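You operate a simulated robot arm through the tools that you are given. There is no shell and no other tool.

The job below is to be done with a simulated robot arm. You get a single attempt, and the scene is never put back.

TASK
Put things in order on the top of the steel table. At the end: the white card (marked "COOLANT") from the top of the steel table stands where the white bottle (marked "CLEANER") stood; the brown carton from the top of the steel table stands where the yellow pad with a black grip stood; the yellow pad with a black grip stands on top of the black tape roll; the white bottle from the top of the steel table stands where the brown carton stood; whatever was shut is shut again. Leave all else as you found it, and nothing knocked over.

Only the result counts: the job must be done as asked and must still hold three seconds after the hand-in. Knocking over, shifting, dropping, spilling or breaking anything else fails it.

THE ROBOT
A 6-joint arm with a two-finger parallel gripper, fixed in place. Base frame: the origin is at the foot of the arm, x ahead of it, y to its left, z up; the work surface is at about z = 0. Lengths are in mm, angles in degrees, forces in N, time in s.
With the tool pointing down near the work surface it reaches from about 140 to 580 mm from the base axis. Its first joint turns from -66.0 to 66.0 degrees. Payload 2.1 kg.
Tool frame: the origin (TCP) lies between the finger pads and is the grasp point; the fingertips stand 30 mm ahead of it; z points along the fingers, y is the line along which they close. The gripper opens to 94 mm. The fingers are 28 mm wide and 10 mm thick; the gripper's body (50 by 96 mm) begins 55 mm behind the TCP.
Orientation is that of the tool frame in the base frame, as a unit quaternion [x, y, z, w]. With the fingers straight down and closing along the base's y, the tool's x points along the base's -x, its y along +y and its z along -z.

THE INTERFACE
- The arm moves only by the tool jog_arm. Its argument "increments" is a list of rows, each a list of 7 numbers: the shift along the base's x, y, z in units of 25 mm (1.0 is 25 mm), then the turn, a rotation vector about the base's x, y, z in units of 6 degrees (1.0 is 6 degrees), then the opening, from 0 (shut) to 1 (fully open). In form: [[x, y, z, ax, ay, az, gripper], ...]. A call has 1 to 20 rows; each row shifts and turns the commanded pose from where the row before left it. A call with a number of a shift or a turn outside -1 to 1 is refused whole. Each row takes 0.2 s and may step no farther than 50 mm and 8.6 degrees from the row before; otherwise, or with a gripper value out of range, the whole call is refused. A pose out of reach is approached as far as the arm can. The call stops where the force on the tool passes 40 N (or 10 N more than at its start, if that is more) or the arm is blocked; 0.2 s more then pass. Each finger travels about 72 mm/s and halts on what it meets, pressing with about 41 N; the grip force reading is that of the motor and also rises with nothing between the fingers. The clock runs only during rows and for 0.2 s after the last one: add rows that do not move to give the fingers time. The reply holds the time, the measured pose of the TCP, the force on the tool along the base axes, the opening and the grip force, in the units named above and with some noise, with the torque about the TCP (base axes, N m) and any sound that the robot's microphone picked up.
- Cameras (640 x 400 px; columns grow to the right, rows downward): "scene" is fixed at [59.6, -378.7, 486]; the picture's right is [0.66, -0.76, 0.00], its down [-0.49, -0.42, -0.77] and it looks along [0.58, 0.50, -0.64] (base axes); focal length 260 px, centre (320, 200). "wrist" rides on the gripper at [76, 14, -103] in the tool frame; the picture's right is [-0.18, 0.98, 0.00], its down [-0.75, -0.14, -0.64] and it looks along [-0.63, -0.12, 0.77] (tool axes); focal length 243 px, centre (320, 200). There is no depth. A picture from a camera that has moved, and an enlarged one, comes with that camera's place and axes in the base frame and with its lens. The place of the scene camera against the robot may be out by one fixed shift of up to 18 mm in any direction.
- snapshot(camera): a new picture of that camera. It takes no simulated time.
- zoom(camera, box): a new picture of the part [left, top, right, bottom] of that camera's present view, enlarged. It takes no simulated time.
- hand_in(): hands the job in; it is judged then, once.

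Places have to be worked out from the pictures, the camera data and where the tool is seen. Open the gripper and draw the arm clear of the work before you hand the job in, unless the task says otherwise.

The tools are called after "Emit:" as name(argument=value, ...) on one line, values as JSON. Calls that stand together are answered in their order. jog_arm: Moves the arm, as the interface text tells. Its arguments: {"type":"object","properties":{"increments":{"type":"array","items":{"type":"array","items":{"type":"number"}}}},"required":["increments"]} The other tools are called the same way: snapshot (camera) takes a picture; zoom (camera, box) takes an enlarged picture of a part of a camera's view; hand_in () hands the job in.

At the start:

```text
clock: 0.0
tool_pos: [269.8, -78.2, 249.9]
orientation: [-0.001, 1.0, 0.0, 0.001]
force: [0.2, -0.1, -0.7]
ft_torque: [0.02, -0.02, -0.02]
gripper_width: 94.2
grasp_force: 0.0
```

scene: 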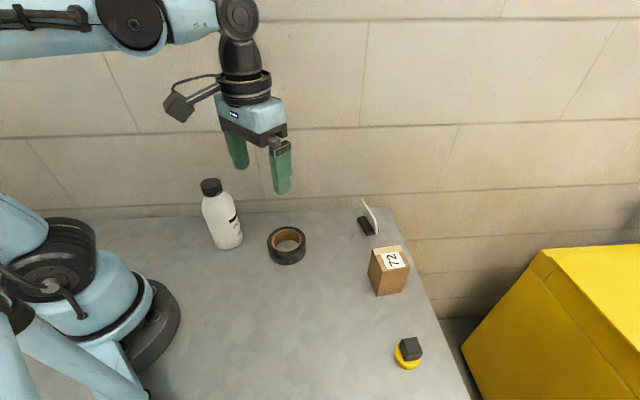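
wrist: 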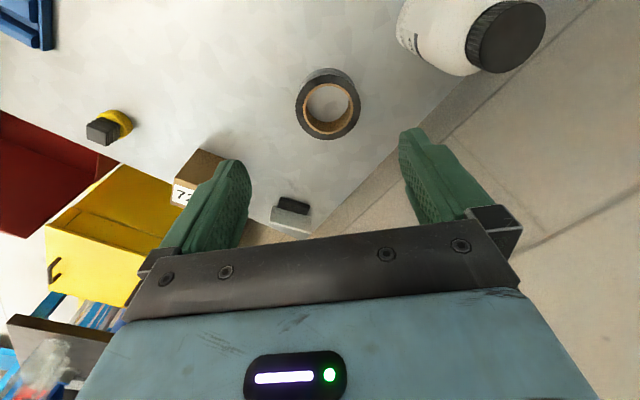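

The pictures show the bottle, tape roll, card stand, carton and yellow pad on the table. I'll zoom in on each to work out positions before I move.

Emit:
zoom(camera="scene", box=[180, 160, 340, 280])

Emit:
zoom(camera="scene", box=[330, 180, 450, 310])

Emit:
zoom(camera="scene", box=[360, 310, 460, 390])

Emit:
zoom(camera="wrist", box=[60, 80, 340, 260])

```text
3.33 times, centred on (260, 220) of scene
camera zoom: at [59.6, -378.7, 486.0], right [0.66, -0.76, 0.0], down [-0.49, -0.42, -0.77], along [0.58, 0.5, -0.64], focal length 868 px, centre (520, 133)
```

zoom: 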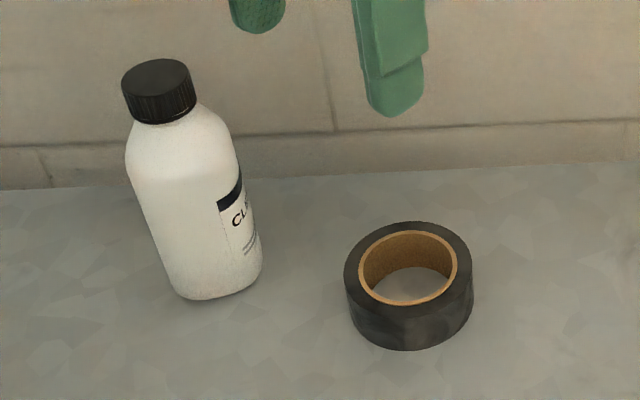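

```text
3.08 times, centred on (390, 245) of scene
camera zoom: at [59.6, -378.7, 486.0], right [0.66, -0.76, 0.0], down [-0.49, -0.42, -0.77], along [0.58, 0.5, -0.64], focal length 802 px, centre (105, 62)
```

zoom: 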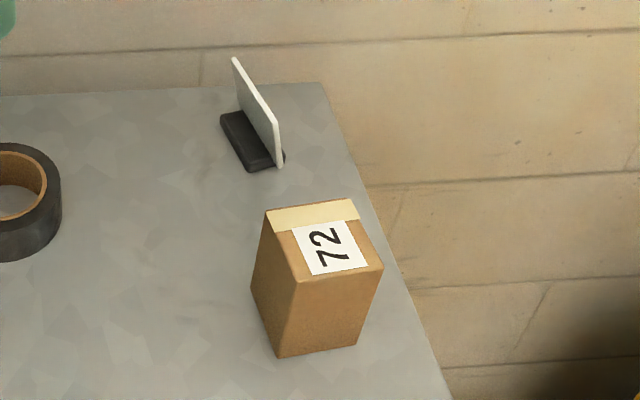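

```text
5.00 times, centred on (410, 350) of scene
camera zoom: at [59.6, -378.7, 486.0], right [0.66, -0.76, 0.0], down [-0.49, -0.42, -0.77], along [0.58, 0.5, -0.64], focal length 1302 px, centre (-130, -550)
```

zoom: 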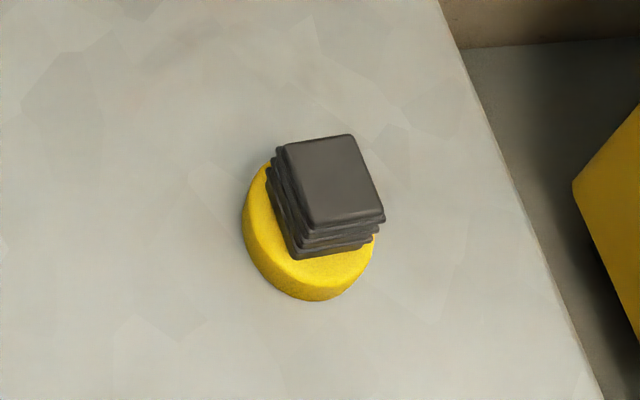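

```text
2.22 times, centred on (200, 170) of wrist
camera zoom: at [191.9, -63.8, 354.1], right [0.18, 0.98, 0.0], down [0.75, -0.14, 0.64], along [0.63, -0.12, -0.77], focal length 539 px, centre (587, 267)
```

zoom: 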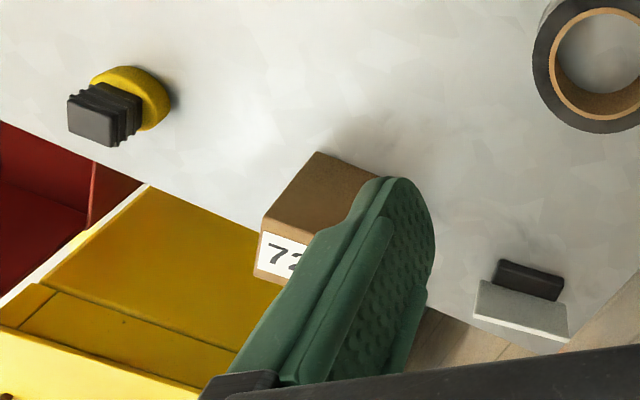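

The objects roughly sit as follows: tape near (309,-69), pad near (282,-389), carton near (381,-288), card near (495,-172) and bottle near (229,52). I'll zoom the wrist view for finer measurements, because the tape hole may be wider than the pad.

Emit:
zoom(camera="wrist", box=[280, 55, 376, 150])

Emit:
zoom(camera="wrist", box=[70, 90, 150, 160])

Emit:
zoom(camera="wrist", box=[380, 0, 560, 110])

Emit:
zoom(camera="wrist", box=[0, 0, 160, 100])

Emit:
zoom(camera="scene", box=[255, 215, 319, 275])

```text
4.21 times, centred on (328, 102) of wrist
camera zoom: at [191.9, -63.8, 354.1], right [0.18, 0.98, 0.0], down [0.75, -0.14, 0.64], along [0.63, -0.12, -0.77], focal length 1022 px, centre (286, 610)
```

zoom: 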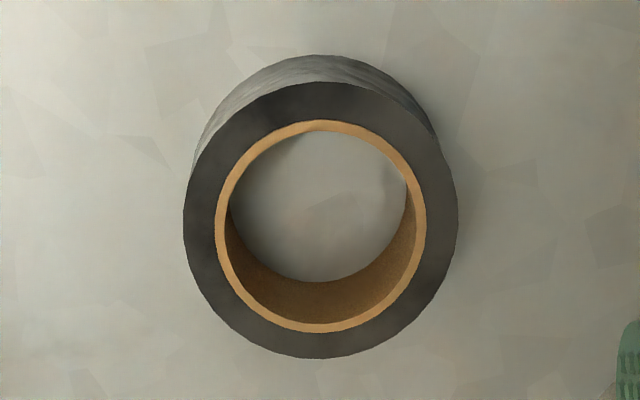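

```text
5.71 times, centred on (110, 125) of wrist
camera zoom: at [191.9, -63.8, 354.1], right [0.18, 0.98, 0.0], down [0.75, -0.14, 0.64], along [0.63, -0.12, -0.77], focal length 1386 px, centre (1520, 629)
```

zoom: 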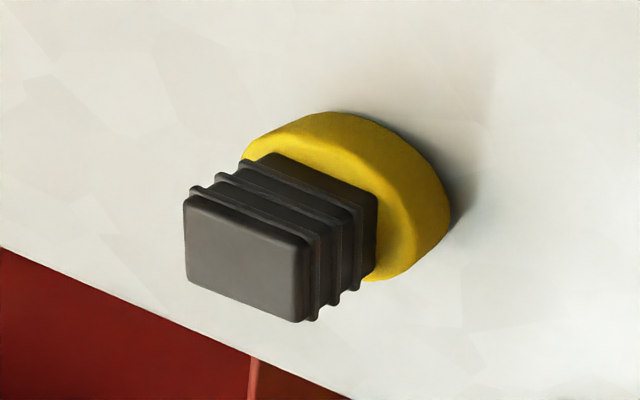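

```text
3.56 times, centred on (470, 55) of wrist
camera zoom: at [191.9, -63.8, 354.1], right [0.18, 0.98, 0.0], down [0.75, -0.14, 0.64], along [0.63, -0.12, -0.77], focal length 863 px, centre (-213, 716)
```

zoom: 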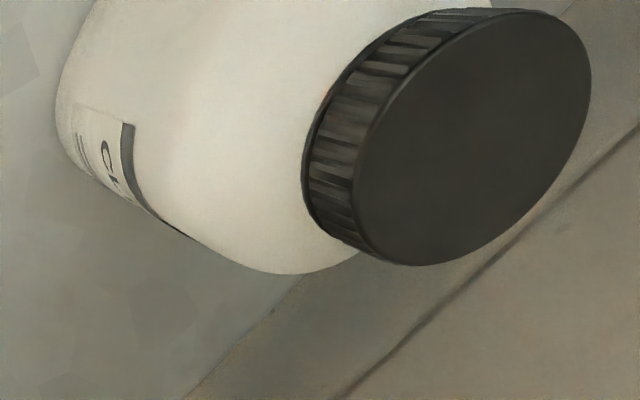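

```text
4.00 times, centred on (80, 50) of wrist
camera zoom: at [191.9, -63.8, 354.1], right [0.18, 0.98, 0.0], down [0.75, -0.14, 0.64], along [0.63, -0.12, -0.77], focal length 970 px, centre (1280, 800)
```

zoom: 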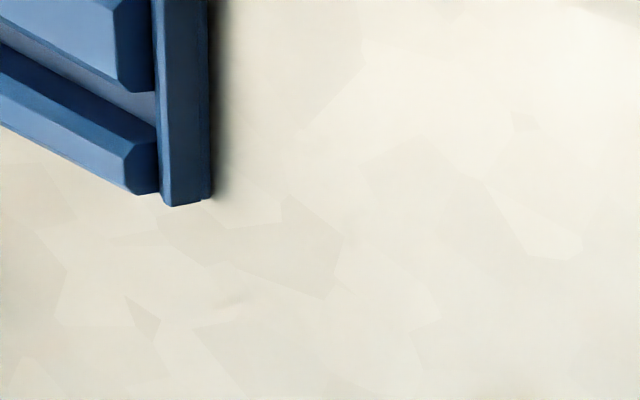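

```text
6.67 times, centred on (287, 245) of scene
camera zoom: at [59.6, -378.7, 486.0], right [0.66, -0.76, 0.0], down [-0.49, -0.42, -0.77], along [0.58, 0.5, -0.64], focal length 1737 px, centre (540, -100)
```

zoom: 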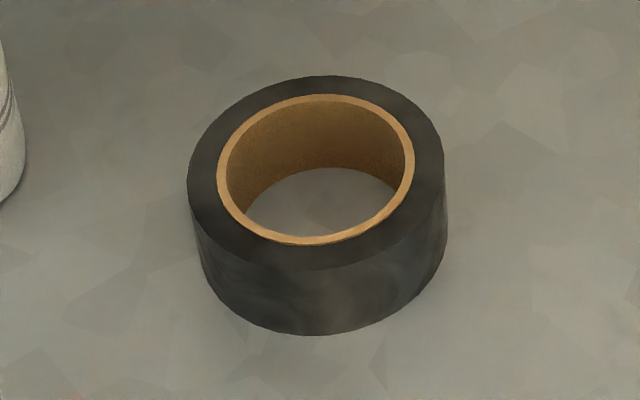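

The tape top comes out at about z=34, centre about (306.7,-73.8), outer radius about 43 and hole radius about 29.6. The pad's radius is about 22.5, so it would drop through if centred. I'll move above the pad, turning the tool to its grip's yaw (about -42.5°), and take a closer look.

Emit:
jog_arm(increments=[[0.03, -0.96, -0.1, 0, 0, -0.545, 1], [0.03, -0.96, -0.1, 0, 0, -0.545, 1], [0.03, -0.96, -0.1, 0, 0, -0.545, 1], [0.03, -0.96, -0.1, 0, 0, -0.545, 1], [0.03, -0.96, -0.1, 0, 0, -0.545, 1], [0.03, -0.96, -0.1, 0, 0, -0.545, 1], [0.03, -0.96, -0.1, 0, 0, -0.545, 1], [0.03, -0.96, -0.1, 0, 0, -0.545, 1], [0.03, -0.96, -0.1, 0, 0, -0.545, 1], [0.03, -0.96, -0.1, 0, 0, -0.545, 1], [0.03, -0.96, -0.1, 0, 0, -0.545, 1], [0.03, -0.96, -0.1, 0, 0, -0.545, 1], [0.03, -0.92, 0, 0, 0, -0.545, 1]])

```text
clock: 2.8
tool_pos: [278.5, -388.3, 222.5]
orientation: [0.363, 0.932, 0.0, 0.002]
force: [0.7, -0.1, -0.4]
ft_torque: [0.02, 0.01, -0.01]
gripper_width: 93.8
grasp_force: 0.0
```

The arm is above the pad at about (278.5,-388.3,222). I'll take a wrist picture and a zoom on the pad to fix its place.

Emit:
snapshot(camera="wrist")

Emit:
zoom(camera="wrist", box=[270, 40, 370, 140])

Emit:
snapshot(camera="scene")

```text
taken
camera wrist: at [232.4, -326.5, 324.5], right [0.8, 0.6, 0.0], down [0.46, -0.61, 0.64], along [0.39, -0.51, -0.77], focal length 243 px, centre (320, 200)
```

wrist: 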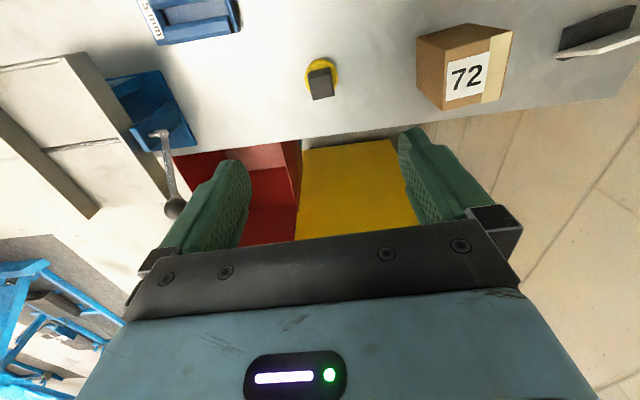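

```text
4.00 times, centred on (320, 90) of wrist
camera zoom: at [232.4, -326.5, 324.5], right [0.8, 0.6, 0.0], down [0.46, -0.61, 0.64], along [0.39, -0.51, -0.77], focal length 970 px, centre (320, 640)
```

zoom: 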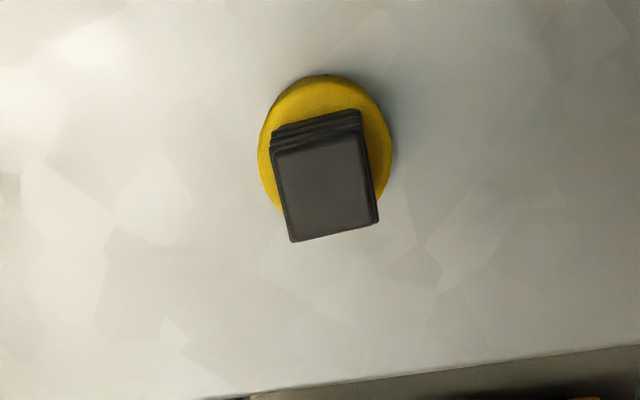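

```text
taken
```

scene: 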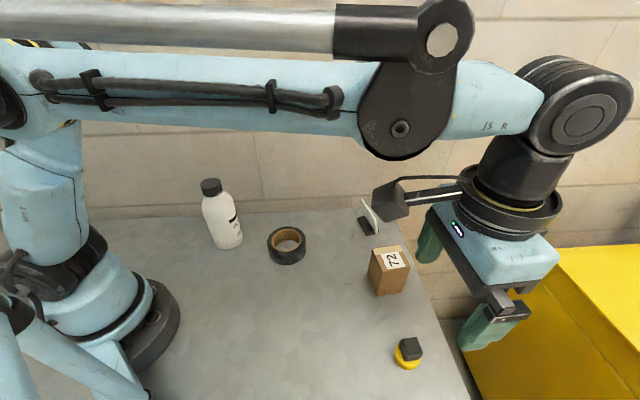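

The pad's grip top centres near (278.7,-384.6), z about 49, with an edge direction near 49°. I'll descend partway with the small corrections and check the alignment.

Emit:
jog_arm(increments=[[0, 0.1, -0.9, 0, 0, 0.125, 1], [0, 0.05, -0.9, 0, 0, 0.125, 1], [0, 0, -0.9, 0, 0, 0, 1], [0, 0, -0.9, 0, 0, 0, 1], [0, 0, -0.9, 0, 0, 0, 1], [0, 0, 0, 0, 0, 0, 1], [0, 0, 0, 0, 0, 0, 1]])

Emit:
snapshot(camera="wrist")

Emit:
zoom(camera="wrist", box=[240, 60, 400, 160])

Emit:
zoom(camera="scene", box=[350, 280, 510, 400])

```text
clock: 4.4
tool_pos: [279.0, -384.3, 108.6]
orientation: [0.35, 0.937, -0.001, 0.0]
force: [0.3, -0.4, -0.6]
ft_torque: [0.02, 0.01, 0.01]
gripper_width: 94.0
grasp_force: 0.0
```

```text
taken
camera wrist: at [230.4, -324.4, 211.9], right [0.78, 0.62, 0.0], down [0.48, -0.6, 0.64], along [0.4, -0.5, -0.77], focal length 243 px, centre (320, 200)
```

wrist: 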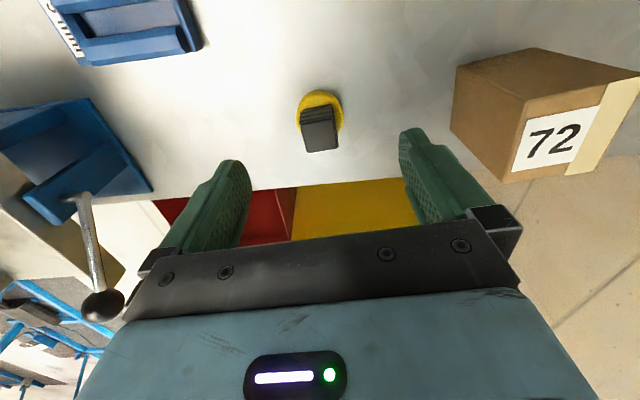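

```text
4.00 times, centred on (320, 110) of wrist
camera zoom: at [230.4, -324.4, 211.9], right [0.78, 0.62, 0.0], down [0.48, -0.6, 0.64], along [0.4, -0.5, -0.77], focal length 970 px, centre (320, 560)
```

zoom: 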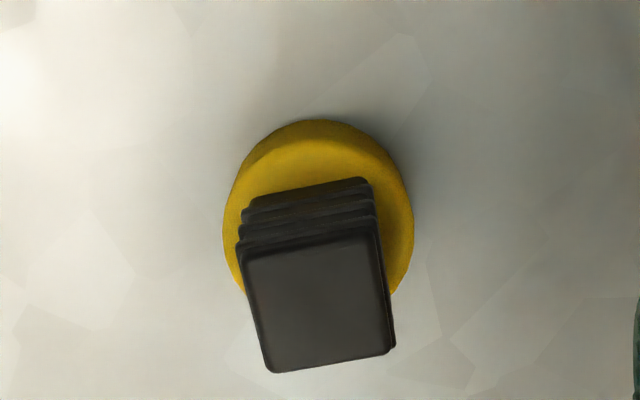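

```text
3.33 times, centred on (430, 340) of scene
camera zoom: at [59.6, -378.7, 486.0], right [0.66, -0.76, 0.0], down [-0.49, -0.42, -0.77], along [0.58, 0.5, -0.64], focal length 868 px, centre (-47, -267)
```

zoom: 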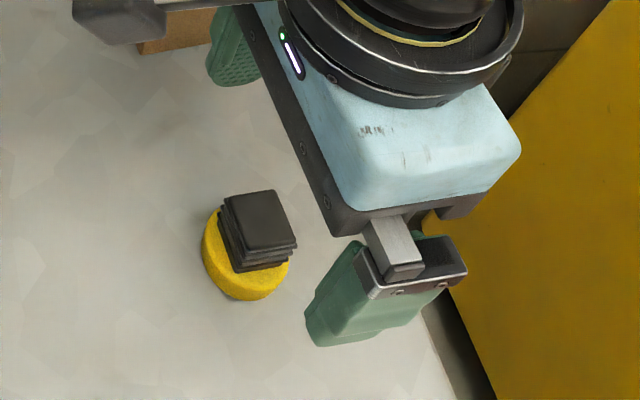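

The TCP at (279.0,-384.3) is right over the grip at about (278.2,-384.4). I'll descend so the fingertips sit just above the yellow base, then close.

Emit:
jog_arm(increments=[[0, 0, -0.9, 0, 0, 0, 1], [0, 0, -0.9, 0, 0, 0, 1], [0, 0, -0.64, 0, 0, 0, 1], [0, 0, 0, 0, 0, 0, 1], [0, 0, 0, 0, 0, 0, 1]])

Emit:
zoom(camera="wrist", box=[220, 80, 420, 205])

```text
clock: 5.6
tool_pos: [280.3, -385.8, 49.7]
orientation: [0.35, 0.937, 0.0, 0.0]
force: [0.4, -0.7, -0.5]
ft_torque: [-0.01, 0.01, 0.01]
gripper_width: 94.0
grasp_force: 0.0
```

```text
3.20 times, centred on (320, 142) of wrist
camera zoom: at [230.5, -324.4, 150.8], right [0.78, 0.62, 0.0], down [0.48, -0.6, 0.64], along [0.4, -0.5, -0.77], focal length 776 px, centre (320, 384)
```

zoom: 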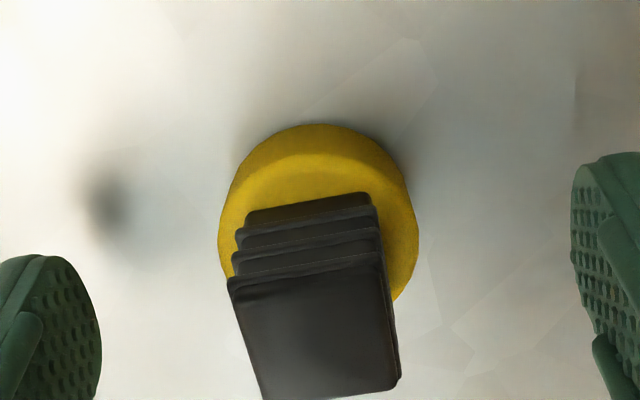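

The camera position puts the TCP at about (278.7,-384.8,47.8), straddling the grip. I'll close the gripper now.

Emit:
jog_arm(increments=[[0, 0, 0, 0, 0, 0, 0.6], [0, 0, 0, 0, 0, 0, 0], [0, 0, 0, 0, 0, 0, 0], [0, 0, 0, 0, 0, 0, 0], [0, 0, 0, 0, 0, 0, 0], [0, 0, 0, 0, 0, 0, 0]])

Emit:
snapshot(camera="wrist")

```text
clock: 6.9
tool_pos: [279.1, -385.5, 49.5]
orientation: [0.35, 0.937, 0.0, 0.0]
force: [0.5, 0.9, 11.7]
ft_torque: [0.01, 0.0, 0.0]
gripper_width: 23.6
grasp_force: 40.3
stopped in row 6: the force on the tool passed its limit at 41 N (the readings are from after the stop); the commanded pose is now the measured one
```

```text
taken
camera wrist: at [230.4, -324.6, 152.2], right [0.78, 0.62, 0.0], down [0.48, -0.6, 0.64], along [0.4, -0.5, -0.77], focal length 243 px, centre (320, 200)
```

wrist: 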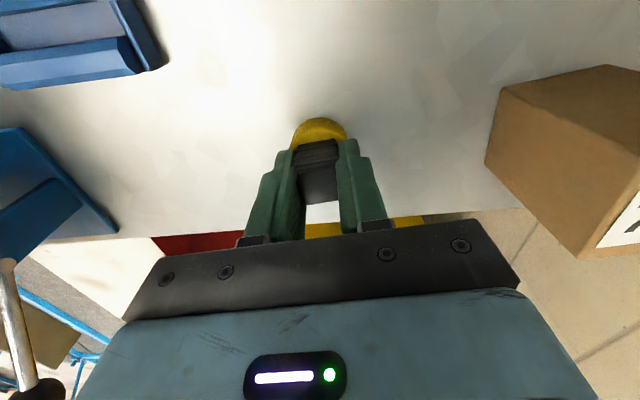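

The gripper holds the grip at 23.6 mm width. The force spike was likely the fingertips touching the base top. I'll lift straight up and check the hold.

Emit:
jog_arm(increments=[[0, 0, 0.2, 0, 0, 0, 0], [0, 0, 0.5, 0, 0, 0, 0], [0, 0, 0.9, 0, 0, 0, 0], [0, 0, 0.9, 0, 0, 0, 0], [0, 0, 0.9, 0, 0, 0, 0], [0, 0, 0.9, 0, 0, 0, 0], [0, 0, 0.9, 0, 0, 0, 0], [0, 0, 0, 0, 0, 0, 0], [0, 0, 0, 0, 0, 0, 0]])

Emit:
snapshot(camera="wrist")

Emit:
snapshot(camera="scene")

```text
clock: 8.9
tool_pos: [279.2, -386.2, 178.5]
orientation: [0.35, 0.937, 0.0, 0.001]
force: [0.1, 0.2, -0.6]
ft_torque: [0.0, -0.04, 0.03]
gripper_width: 23.9
grasp_force: 41.7
```

```text
taken
camera wrist: at [231.2, -324.6, 281.4], right [0.78, 0.62, 0.0], down [0.48, -0.6, 0.64], along [0.4, -0.5, -0.77], focal length 243 px, centre (320, 200)
```

wrist: 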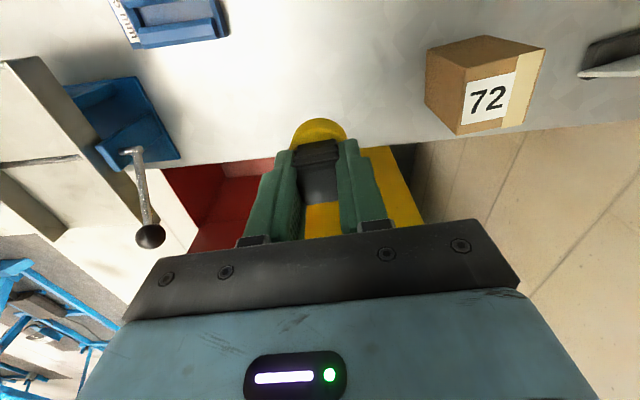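

```text
taken
```

scene: 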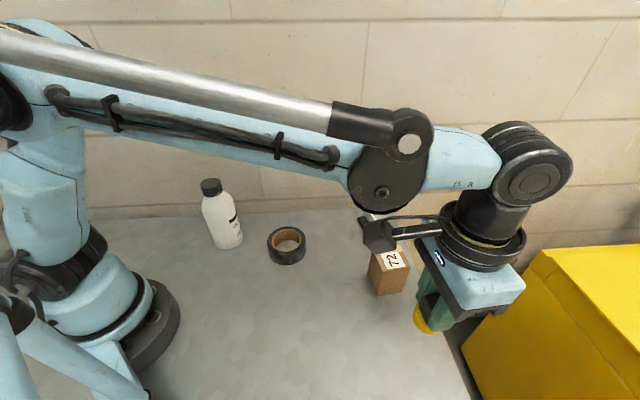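

The pad is held and nothing else moved. I'll carry it toward the tape, stopping to the side first so I can re-measure the tape with the wrist camera.

Emit:
jog_arm(increments=[[-0.034, 0.927, 0, 0, 0, 0.621, 0], [-0.034, 0.927, 0, 0, 0, 0.621, 0], [-0.034, 0.927, 0, 0, 0, 0.621, 0], [-0.034, 0.927, 0, 0, 0, 0.621, 0], [-0.034, 0.927, 0, 0, 0, 0.621, 0], [-0.034, 0.927, 0, 0, 0, 0.621, 0], [-0.034, 0.927, 0, 0, 0, 0.621, 0], [-0.034, 0.927, 0, 0, 0, 0.621, 0], [-0.034, 0.927, 0, 0, 0, 0.621, 0], [-0.034, 0.927, 0, 0, 0, 0.621, 0], [-0.034, 0.927, 0, 0, 0, 0.621, 0], [0, 0, 0, 0, 0, 0, 0], [0, 0, 0, 0, 0, 0, 0]])

Emit:
snapshot(camera="wrist")

```text
clock: 11.7
tool_pos: [269.9, -131.0, 178.4]
orientation: [-0.001, 1.0, 0.0, 0.0]
force: [-0.7, -0.2, -0.1]
ft_torque: [0.04, -0.01, 0.01]
gripper_width: 24.0
grasp_force: 41.3
```

```text
taken
camera wrist: at [192.3, -116.1, 281.5], right [0.18, 0.98, 0.0], down [0.75, -0.14, 0.64], along [0.63, -0.12, -0.77], focal length 243 px, centre (320, 200)
```

wrist: 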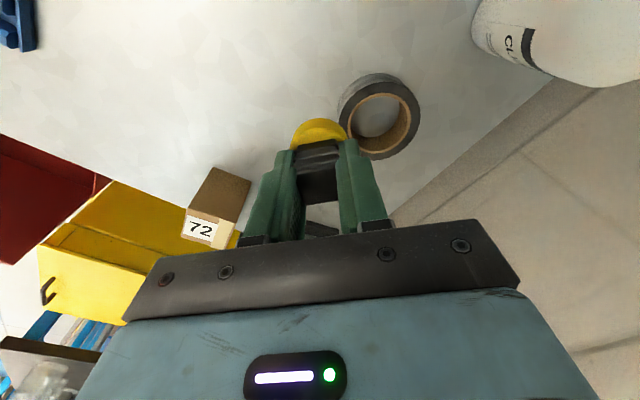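

The tape is clearly visible beside the held pad. I'll zoom on it for a second measurement.

Emit:
zoom(camera="wrist", box=[320, 60, 440, 170])

Emit:
zoom(camera="wrist", box=[160, 150, 260, 260])

Emit:
zoom(camera="wrist", box=[440, 0, 640, 120])

```text
3.64 times, centred on (380, 115) of wrist
camera zoom: at [192.3, -116.1, 281.5], right [0.18, 0.98, 0.0], down [0.75, -0.14, 0.64], along [0.63, -0.12, -0.77], focal length 882 px, centre (102, 509)
```

zoom: 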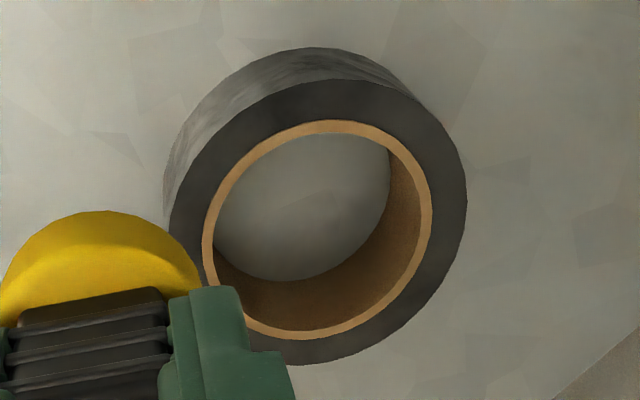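

```text
3.64 times, centred on (210, 205) of wrist
camera zoom: at [192.3, -116.1, 281.5], right [0.18, 0.98, 0.0], down [0.75, -0.14, 0.64], along [0.63, -0.12, -0.77], focal length 882 px, centre (720, 182)
```

zoom: 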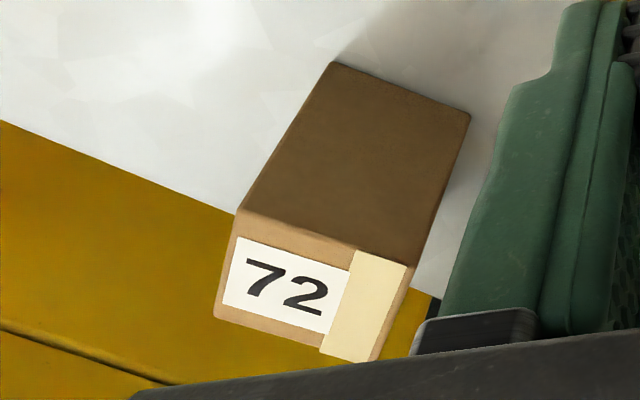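

```text
3.20 times, centred on (540, 60) of wrist
camera zoom: at [192.3, -116.1, 281.5], right [0.18, 0.98, 0.0], down [0.75, -0.14, 0.64], along [0.63, -0.12, -0.77], focal length 776 px, centre (-384, 648)
```

zoom: 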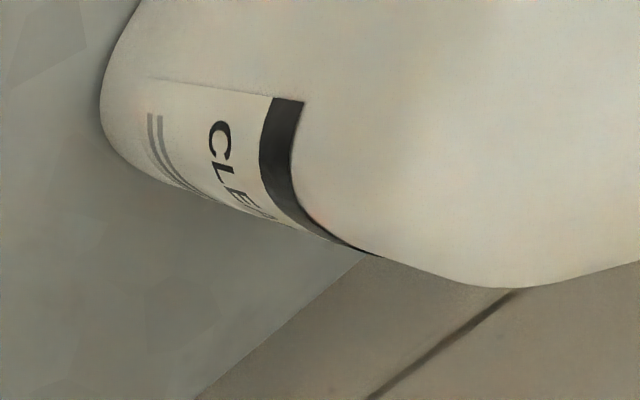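

The tape measures the same again, centre (306.8,-74.1). The carton is near (378.4,-286.3) with yaw about 52°/-38° and height about 83. I'll move over the tape centre and lower to just above its top, to see whether the hole really is open.

Emit:
jog_arm(increments=[[0.513, 0.747, 0, 0, 0, 0, 0], [0.513, 0.747, 0, 0, 0, 0, 0], [0.514, 0.746, 0, 0, 0, 0, 0], [0, 0, -0.8, 0, 0, 0, 0], [0, 0, -0.8, 0, 0, 0, 0], [0, 0, -0.8, 0, 0, 0, 0], [0, 0, -0.8, 0, 0, 0, 0], [0, 0, 0, 0, 0, 0, 0], [0, 0, 0, 0, 0, 0, 0]])

Emit:
snapshot(camera="wrist")

Emit:
zoom(camera="scene", box=[210, 160, 370, 290])

```text
clock: 13.7
tool_pos: [309.6, -74.6, 99.1]
orientation: [0.0, 1.0, 0.0, 0.001]
force: [-0.2, 0.2, -0.9]
ft_torque: [0.0, -0.03, 0.01]
gripper_width: 24.2
grasp_force: 41.2
```

```text
taken
camera wrist: at [231.1, -60.2, 201.3], right [0.18, 0.98, 0.0], down [0.75, -0.14, 0.64], along [0.63, -0.12, -0.77], focal length 243 px, centre (320, 200)
```

wrist: 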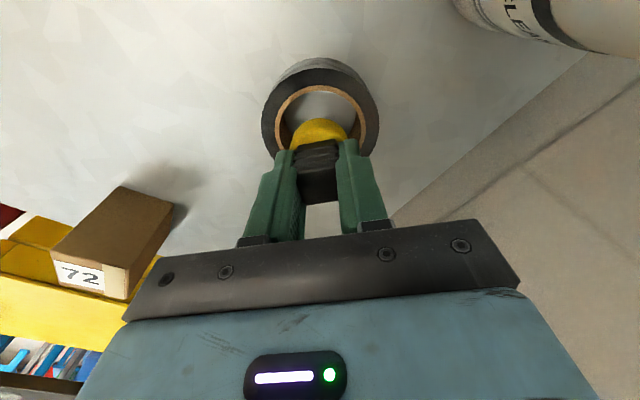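

```text
3.08 times, centred on (290, 225) of scene
camera zoom: at [59.6, -378.7, 486.0], right [0.66, -0.76, 0.0], down [-0.49, -0.42, -0.77], along [0.58, 0.5, -0.64], focal length 802 px, centre (412, 123)
```

zoom: 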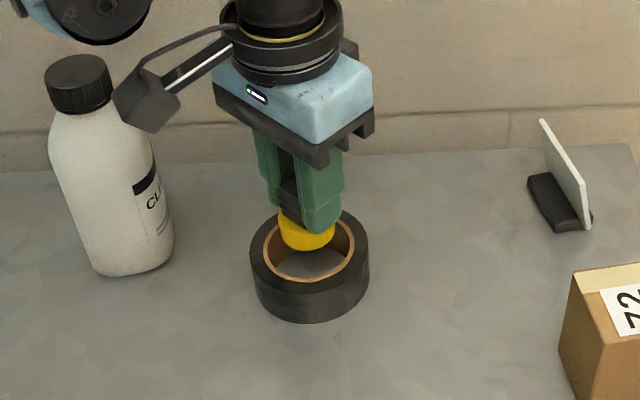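

The pad sits centred over the tape hole with its bottom at about z=49. I'll lower slowly by 24 mm to test whether the tape resists at about z=34.

Emit:
jog_arm(increments=[[0, 0, -0.3, 0, 0, 0, 0], [0, 0, -0.2, 0, 0, 0, 0], [0, 0, -0.1, 0, 0, 0, 0], [0, 0, -0.1, 0, 0, 0, 0], [0, 0, -0.1, 0, 0, 0, 0], [0, 0, -0.1, 0, 0, 0, 0], [0, 0, -0.1, 0, 0, 0, 0], [0, 0, 0, 0, 0, 0, 0]])

Emit:
zoom(camera="scene", box=[210, 160, 370, 290])

Emit:
zoom(camera="wrist", box=[240, 40, 400, 240])

```text
clock: 14.7
tool_pos: [308.2, -74.2, 83.5]
orientation: [-0.001, 1.0, 0.0, 0.0]
force: [-2.3, -0.1, 20.2]
ft_torque: [-0.07, 0.05, 0.03]
gripper_width: 24.3
grasp_force: 40.9
stopped in row 5: the force on the tool passed its limit at 54 N (the readings are from after the stop); the commanded pose is now the measured one
```

```text
3.08 times, centred on (290, 225) of scene
camera zoom: at [59.5, -378.7, 486.1], right [0.66, -0.76, 0.0], down [-0.49, -0.42, -0.77], along [0.58, 0.5, -0.64], focal length 802 px, centre (412, 123)
```

zoom: 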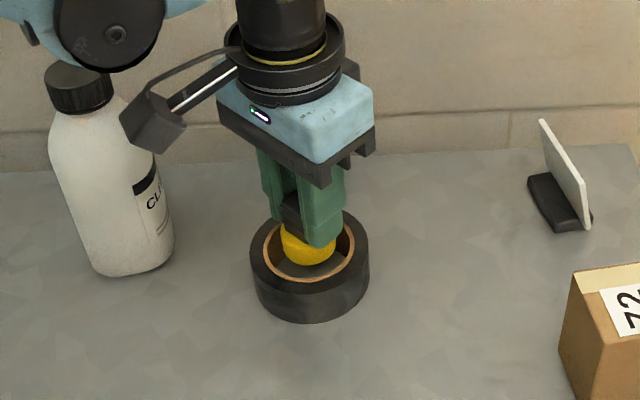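

```text
2.00 times, centred on (320, 140) of wrist
camera zoom: at [231.4, -60.2, 186.2], right [0.18, 0.98, 0.0], down [0.75, -0.14, 0.64], along [0.63, -0.12, -0.77], focal length 485 px, centre (320, 320)
```

zoom: 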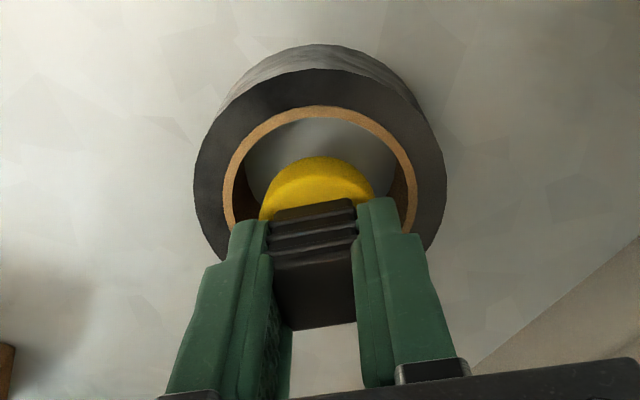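

Contact came at pad bottom z = 34.0 with the pad centred, so the tape carries the pad like a solid disc. I'll ease off the press slightly, open the gripper and rise.

Emit:
jog_arm(increments=[[0, 0, 0.02, 0, 0, 0, 0], [0, 0, 0, 0, 0, 0, 0.2], [0, 0, 0, 0, 0, 0, 0.4], [0, 0, 0, 0, 0, 0, 0.6], [0, 0, 0, 0, 0, 0, 0.7], [0, 0, 0, 0, 0, 0, 0.7]])

Emit:
zoom(camera="wrist", box=[240, 40, 400, 240])

Emit:
zoom(camera="scene", box=[210, 160, 370, 290])

```text
clock: 16.1
tool_pos: [309.2, -75.6, 84.0]
orientation: [-0.001, 1.0, 0.0, 0.0]
force: [0.3, -0.4, 0.1]
ft_torque: [0.01, -0.01, 0.04]
gripper_width: 65.6
grasp_force: 0.2
```

```text
2.00 times, centred on (320, 140) of wrist
camera zoom: at [231.2, -60.2, 186.3], right [0.18, 0.98, 0.0], down [0.75, -0.14, 0.64], along [0.63, -0.12, -0.77], focal length 485 px, centre (320, 320)
```

zoom: 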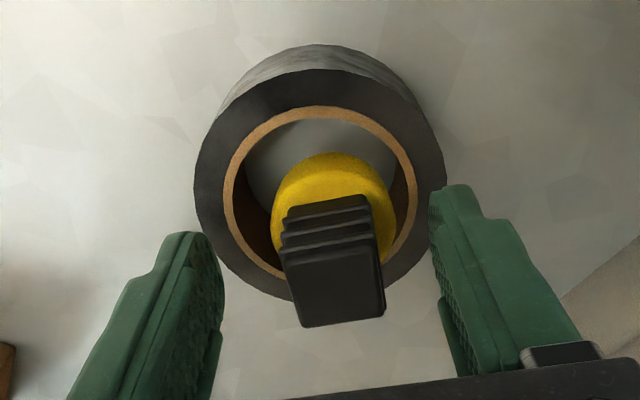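

```text
3.08 times, centred on (290, 225) of scene
camera zoom: at [59.6, -378.7, 486.0], right [0.66, -0.76, 0.0], down [-0.49, -0.42, -0.77], along [0.58, 0.5, -0.64], focal length 802 px, centre (412, 123)
```

zoom: 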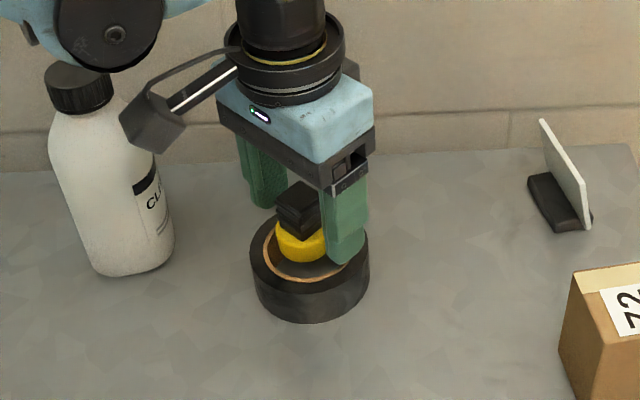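

The pad stands centred on the tape and the fingers are clear. I'll rise straight up, then travel over the carton with the tool turned to its yaw (-38°).

Emit:
jog_arm(increments=[[0, 0, 0.9, 0, 0, 0, 0.7], [0, 0, 0.95, 0, 0, 0, 0.7], [0, 0, 0.95, 0, 0, 0, 0.8], [0, 0, 0.95, 0, 0, 0, 1], [0, 0, 0.95, 0, 0, 0, 1], [0.316, -0.943, 0, 0, 0, -0.704, 1], [0.316, -0.943, 0, 0, 0, -0.704, 1], [0.316, -0.943, 0, 0, 0, -0.704, 1], [0.316, -0.943, 0, 0, 0, -0.704, 1], [0.316, -0.943, 0, 0, 0, -0.704, 1], [0.316, -0.943, 0, 0, 0, -0.704, 1], [0.316, -0.943, 0, 0, 0, -0.704, 1], [0.316, -0.943, 0, 0, 0, -0.704, 1], [0.316, -0.943, 0, 0, 0, -0.704, 1], [0, 0, 0, 0, 0, 0, 1], [0, 0, 0, 0, 0, 0, 1]])

Emit:
snapshot(camera="wrist")

Emit:
snapshot(camera="scene")

```text
clock: 19.5
tool_pos: [380.3, -288.3, 201.0]
orientation: [0.325, 0.946, 0.0, 0.0]
force: [-0.3, 0.5, 0.6]
ft_torque: [0.02, -0.02, -0.01]
gripper_width: 93.9
grasp_force: 0.0
```

```text
taken
camera wrist: at [327.5, -228.6, 304.2], right [0.75, 0.66, 0.0], down [0.51, -0.58, 0.64], along [0.43, -0.48, -0.77], focal length 243 px, centre (320, 200)
```

wrist: 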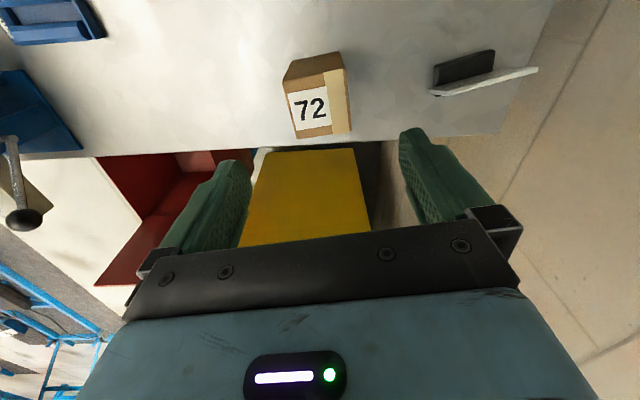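

```text
taken
```

scene: 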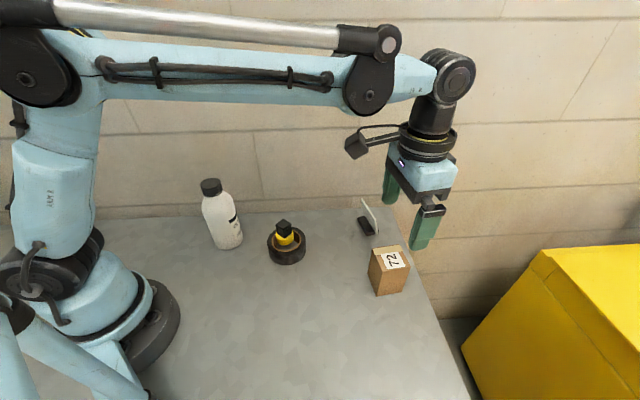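

The pad is on the tape and the gripper is over the carton. I'll zoom on the carton, the card and the table edge for precise measurements.

Emit:
zoom(camera="wrist", box=[260, 40, 370, 150])

Emit:
zoom(camera="wrist", box=[410, 20, 550, 120])

```text
3.64 times, centred on (315, 95) of wrist
camera zoom: at [327.5, -228.6, 304.2], right [0.75, 0.66, 0.0], down [0.51, -0.58, 0.64], along [0.43, -0.48, -0.77], focal length 882 px, centre (338, 582)
```

zoom: 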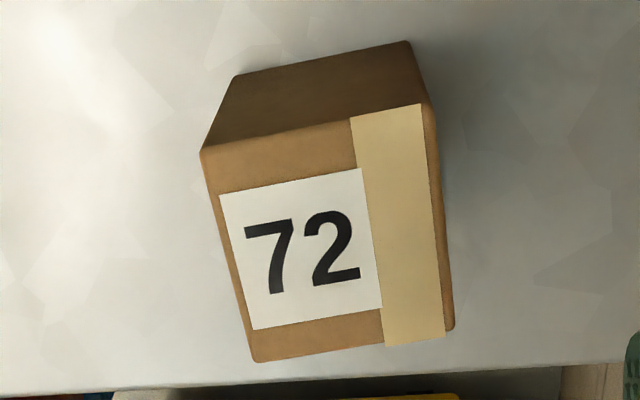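

```text
4.00 times, centred on (480, 70) of wrist
camera zoom: at [327.5, -228.6, 304.2], right [0.75, 0.66, 0.0], down [0.51, -0.58, 0.64], along [0.43, -0.48, -0.77], focal length 970 px, centre (-320, 720)
```

zoom: 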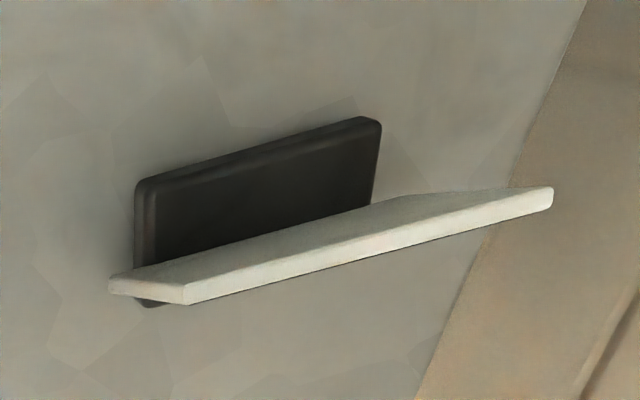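

The carton centre measures (378.1,-286.5), exactly under the TCP, with edges aligned to the fingers. I'll descend to TCP z of about 46 and close.

Emit:
jog_arm(increments=[[0, 0, -0.9, 0, 0, 0, 1], [0, 0, -0.9, 0, 0, 0, 1], [0, 0, -0.9, 0, 0, 0, 1], [0, 0, -0.9, 0, 0, 0, 1], [0, 0, -0.9, 0, 0, 0, 1], [0, 0, -0.9, 0, 0, 0, 1], [0, 0, -0.8, 0, 0, 0, 1], [0, 0, 0, 0, 0, 0, 1], [0, 0, 0, 0, 0, 0, 1]])

Emit:
snapshot(camera="wrist")

Emit:
zoom(camera="scene", box=[320, 170, 480, 310])

```text
clock: 21.5
tool_pos: [380.8, -286.2, 46.4]
orientation: [0.325, 0.946, 0.0, 0.0]
force: [-1.1, 0.0, 0.2]
ft_torque: [0.04, -0.04, 0.0]
gripper_width: 94.0
grasp_force: 0.0
```

```text
taken
camera wrist: at [328.0, -228.6, 149.5], right [0.75, 0.66, 0.0], down [0.51, -0.57, 0.64], along [0.43, -0.48, -0.77], focal length 243 px, centre (320, 200)
```

wrist: 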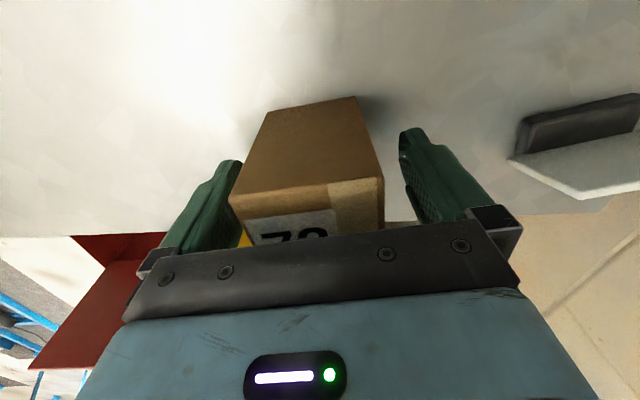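

```text
2.86 times, centred on (400, 240) of scene
camera zoom: at [59.6, -378.7, 486.0], right [0.66, -0.76, 0.0], down [-0.49, -0.42, -0.77], along [0.58, 0.5, -0.64], focal length 744 px, centre (91, 86)
```

zoom: 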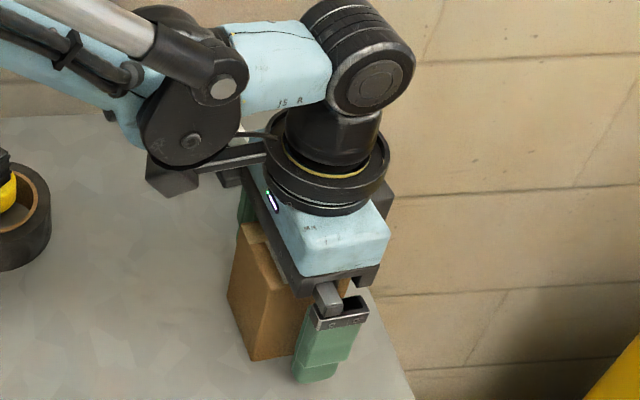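

The fingers straddle the carton cleanly. I'll close on it.

Emit:
jog_arm(increments=[[0, 0, 0, 0, 0, 0, 0.7], [0, 0, 0, 0, 0, 0, 0.4], [0, 0, 0, 0, 0, 0, 0], [0, 0, 0, 0, 0, 0, 0], [0, 0, 0, 0, 0, 0, 0], [0, 0, 0, 0, 0, 0, 0]])

Emit:
snapshot(camera="wrist")

```text
clock: 22.9
tool_pos: [379.6, -286.3, 46.6]
orientation: [0.325, 0.946, 0.001, 0.0]
force: [-0.1, -0.5, -0.7]
ft_torque: [-0.01, -0.03, 0.0]
gripper_width: 59.0
grasp_force: 40.5
```

```text
taken
camera wrist: at [328.0, -228.5, 149.6], right [0.75, 0.66, 0.0], down [0.51, -0.57, 0.64], along [0.43, -0.48, -0.77], focal length 243 px, centre (320, 200)
```

wrist: 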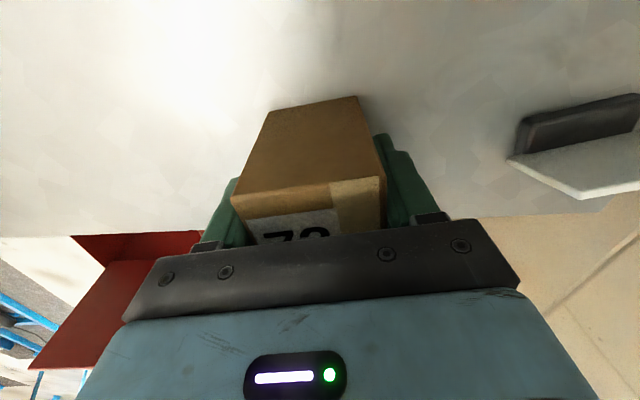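

The carton is held at 59 mm width. I'll lift it 70 mm, carry it over the pad's old place at (278.4,-384.4) and check before lowering.

Emit:
jog_arm(increments=[[0, 0, 0.4, 0, 0, 0, 0], [0, 0, 0.8, 0, 0, 0, 0], [0, 0, 0.8, 0, 0, 0, 0], [0, 0, 0.8, 0, 0, 0, 0], [-0.4, -0.39, 0, 0, 0, 0, 0], [-0.802, -0.79, 0, 0, 0, 0, 0], [-0.802, -0.79, 0, 0, 0, 0, 0], [-0.802, -0.79, 0, 0, 0, 0, 0], [-0.802, -0.79, 0, 0, 0, 0, 0], [-0.404, -0.398, 0, 0, 0, 0, 0], [0, 0, 0, 0, 0, 0, 0], [0, 0, 0, 0, 0, 0, 0]])

Emit:
snapshot(camera="wrist")

Emit:
snapshot(camera="scene")

```text
clock: 25.5
tool_pos: [279.4, -385.3, 115.1]
orientation: [0.325, 0.946, 0.0, 0.001]
force: [0.7, -0.9, -3.2]
ft_torque: [0.0, 0.0, 0.04]
gripper_width: 59.0
grasp_force: 40.9
```

```text
taken
camera wrist: at [226.5, -328.0, 218.4], right [0.75, 0.66, 0.0], down [0.51, -0.57, 0.64], along [0.43, -0.48, -0.77], focal length 243 px, centre (320, 200)
```

wrist: 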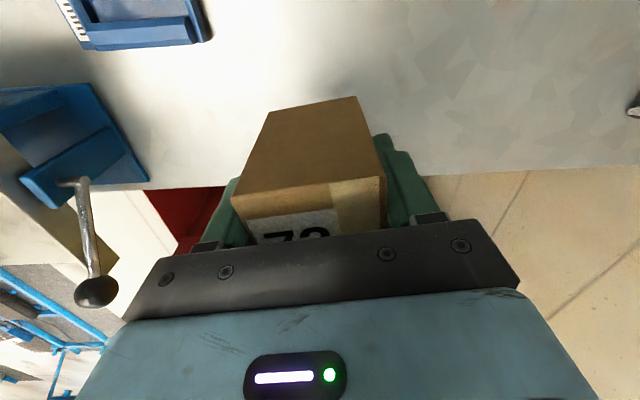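

```text
taken
```

scene: 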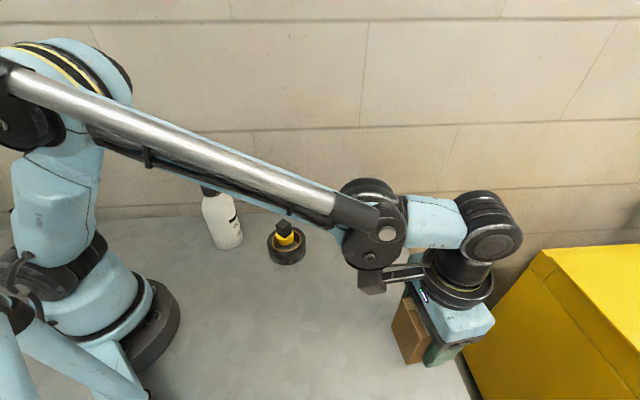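

The carton is about 1 mm off target over the pad's old place. I'll correct that and lower gently to the table.

Emit:
jog_arm(increments=[[0.05, 0.03, -0.9, 0, 0, 0, 0], [0, 0, -0.9, 0, 0, 0, 0], [0, 0, -0.7, 0, 0, 0, 0], [0, 0, -0.12, 0, 0, 0, 0], [0, 0, -0.08, 0, 0, 0, 0], [0, 0, -0.04, 0, 0, 0, 0], [0, 0, 0, 0, 0, 0, 0]])

Emit:
snapshot(camera="wrist")

Emit:
zoom(camera="scene", box=[350, 260, 510, 400])

```text
clock: 27.1
tool_pos: [280.9, -384.4, 47.7]
orientation: [0.325, 0.946, -0.001, 0.0]
force: [0.7, -0.4, -3.3]
ft_torque: [-0.04, -0.03, 0.02]
gripper_width: 59.0
grasp_force: 41.3
```

```text
taken
camera wrist: at [227.8, -326.9, 150.1], right [0.75, 0.66, 0.0], down [0.51, -0.57, 0.64], along [0.43, -0.48, -0.77], focal length 243 px, centre (320, 200)
```

wrist: 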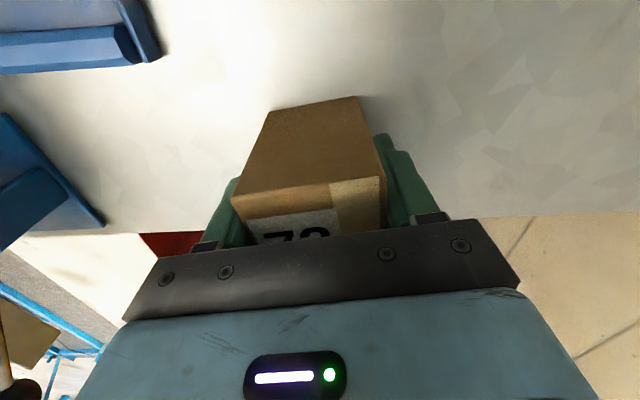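

```text
2.86 times, centred on (430, 330) of scene
camera zoom: at [59.6, -378.7, 486.0], right [0.66, -0.76, 0.0], down [-0.49, -0.42, -0.77], along [0.58, 0.5, -0.64], focal length 744 px, centre (6, -171)
```

zoom: 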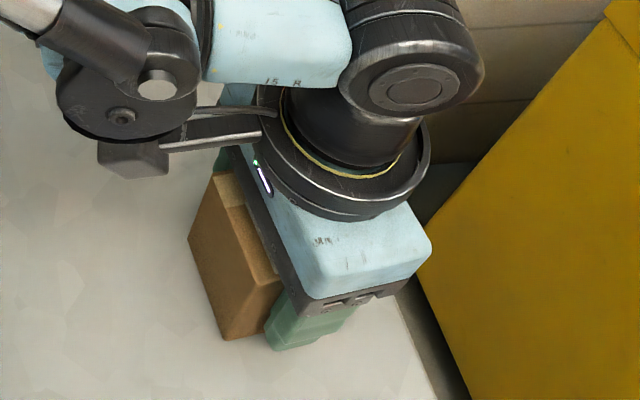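

The carton is at (278.5,-384.1), about half a millimetre above the table. I'll lower it the last bit, then open.

Emit:
jog_arm(increments=[[0, 0, -0.02, 0, 0, 0, 0], [0, 0, -0.02, 0, 0, 0, 0], [0, 0, 0, 0, 0, 0, 0]])

```text
clock: 27.9
tool_pos: [279.9, -385.7, 46.2]
orientation: [0.325, 0.946, 0.0, 0.0]
force: [0.2, 1.8, 7.2]
ft_torque: [-0.16, 0.1, -0.04]
gripper_width: 59.2
grasp_force: 41.2
```

The force now reads +7 N, so the carton is on the table. I'll open the gripper and rise.

Emit:
jog_arm(increments=[[0, 0, 0, 0, 0, 0, 0.7], [0, 0, 0, 0, 0, 0, 0.9], [0, 0, 0, 0, 0, 0, 1], [0, 0, 0, 0, 0, 0, 1], [0, 0, 0, 0, 0, 0, 1]])

Emit:
snapshot(camera="wrist")

```text
clock: 29.1
tool_pos: [280.3, -385.2, 47.1]
orientation: [0.325, 0.946, 0.0, 0.0]
force: [-0.7, -0.2, -0.2]
ft_torque: [0.01, -0.03, -0.01]
gripper_width: 93.9
grasp_force: 0.0
```

```text
taken
camera wrist: at [227.7, -326.9, 149.4], right [0.75, 0.66, 0.0], down [0.51, -0.57, 0.64], along [0.43, -0.48, -0.77], focal length 243 px, centre (320, 200)
```

wrist: 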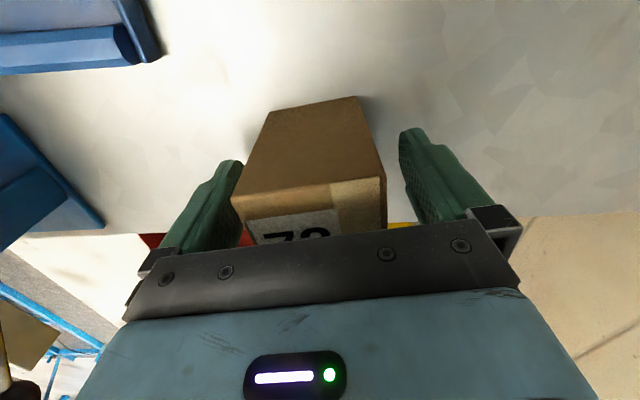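

The carton stands released at the pad's old place. I'll rise straight up.

Emit:
jog_arm(increments=[[0, 0, 0.5, 0, 0, 0, 1], [0, 0, 0.95, 0, 0, 0, 1], [0, 0, 0.95, 0, 0, 0, 1], [0, 0, 0.95, 0, 0, 0, 1], [0, 0, 0.95, 0, 0, 0, 1], [0, 0, 0.95, 0, 0, 0, 1], [0, 0, 0.95, 0, 0, 0, 1], [0, 0, 0.95, 0, 0, 0, 1], [0, 0, 0.95, 0, 0, 0, 1], [0, 0, 0, 0, 0, 0, 1]])

Emit:
zoom(camera="wrist", box=[240, 30, 400, 140])

```text
clock: 31.3
tool_pos: [279.7, -384.3, 251.1]
orientation: [0.325, 0.946, -0.001, 0.0]
force: [-0.2, -0.7, -0.5]
ft_torque: [-0.03, 0.02, -0.03]
gripper_width: 94.1
grasp_force: 0.0
```

```text
3.64 times, centred on (320, 85) of wrist
camera zoom: at [227.5, -327.0, 353.1], right [0.75, 0.66, 0.0], down [0.51, -0.57, 0.64], along [0.43, -0.48, -0.77], focal length 882 px, centre (320, 618)
```

zoom: 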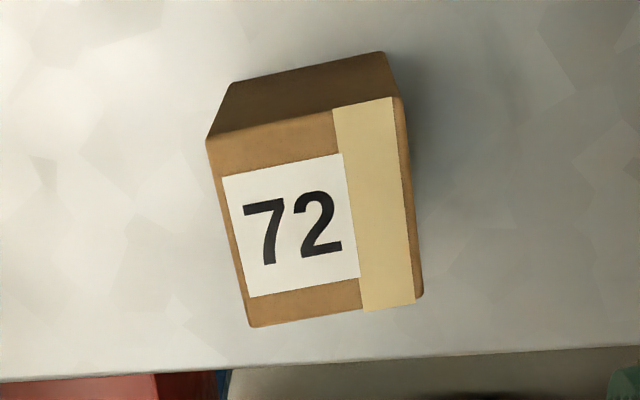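

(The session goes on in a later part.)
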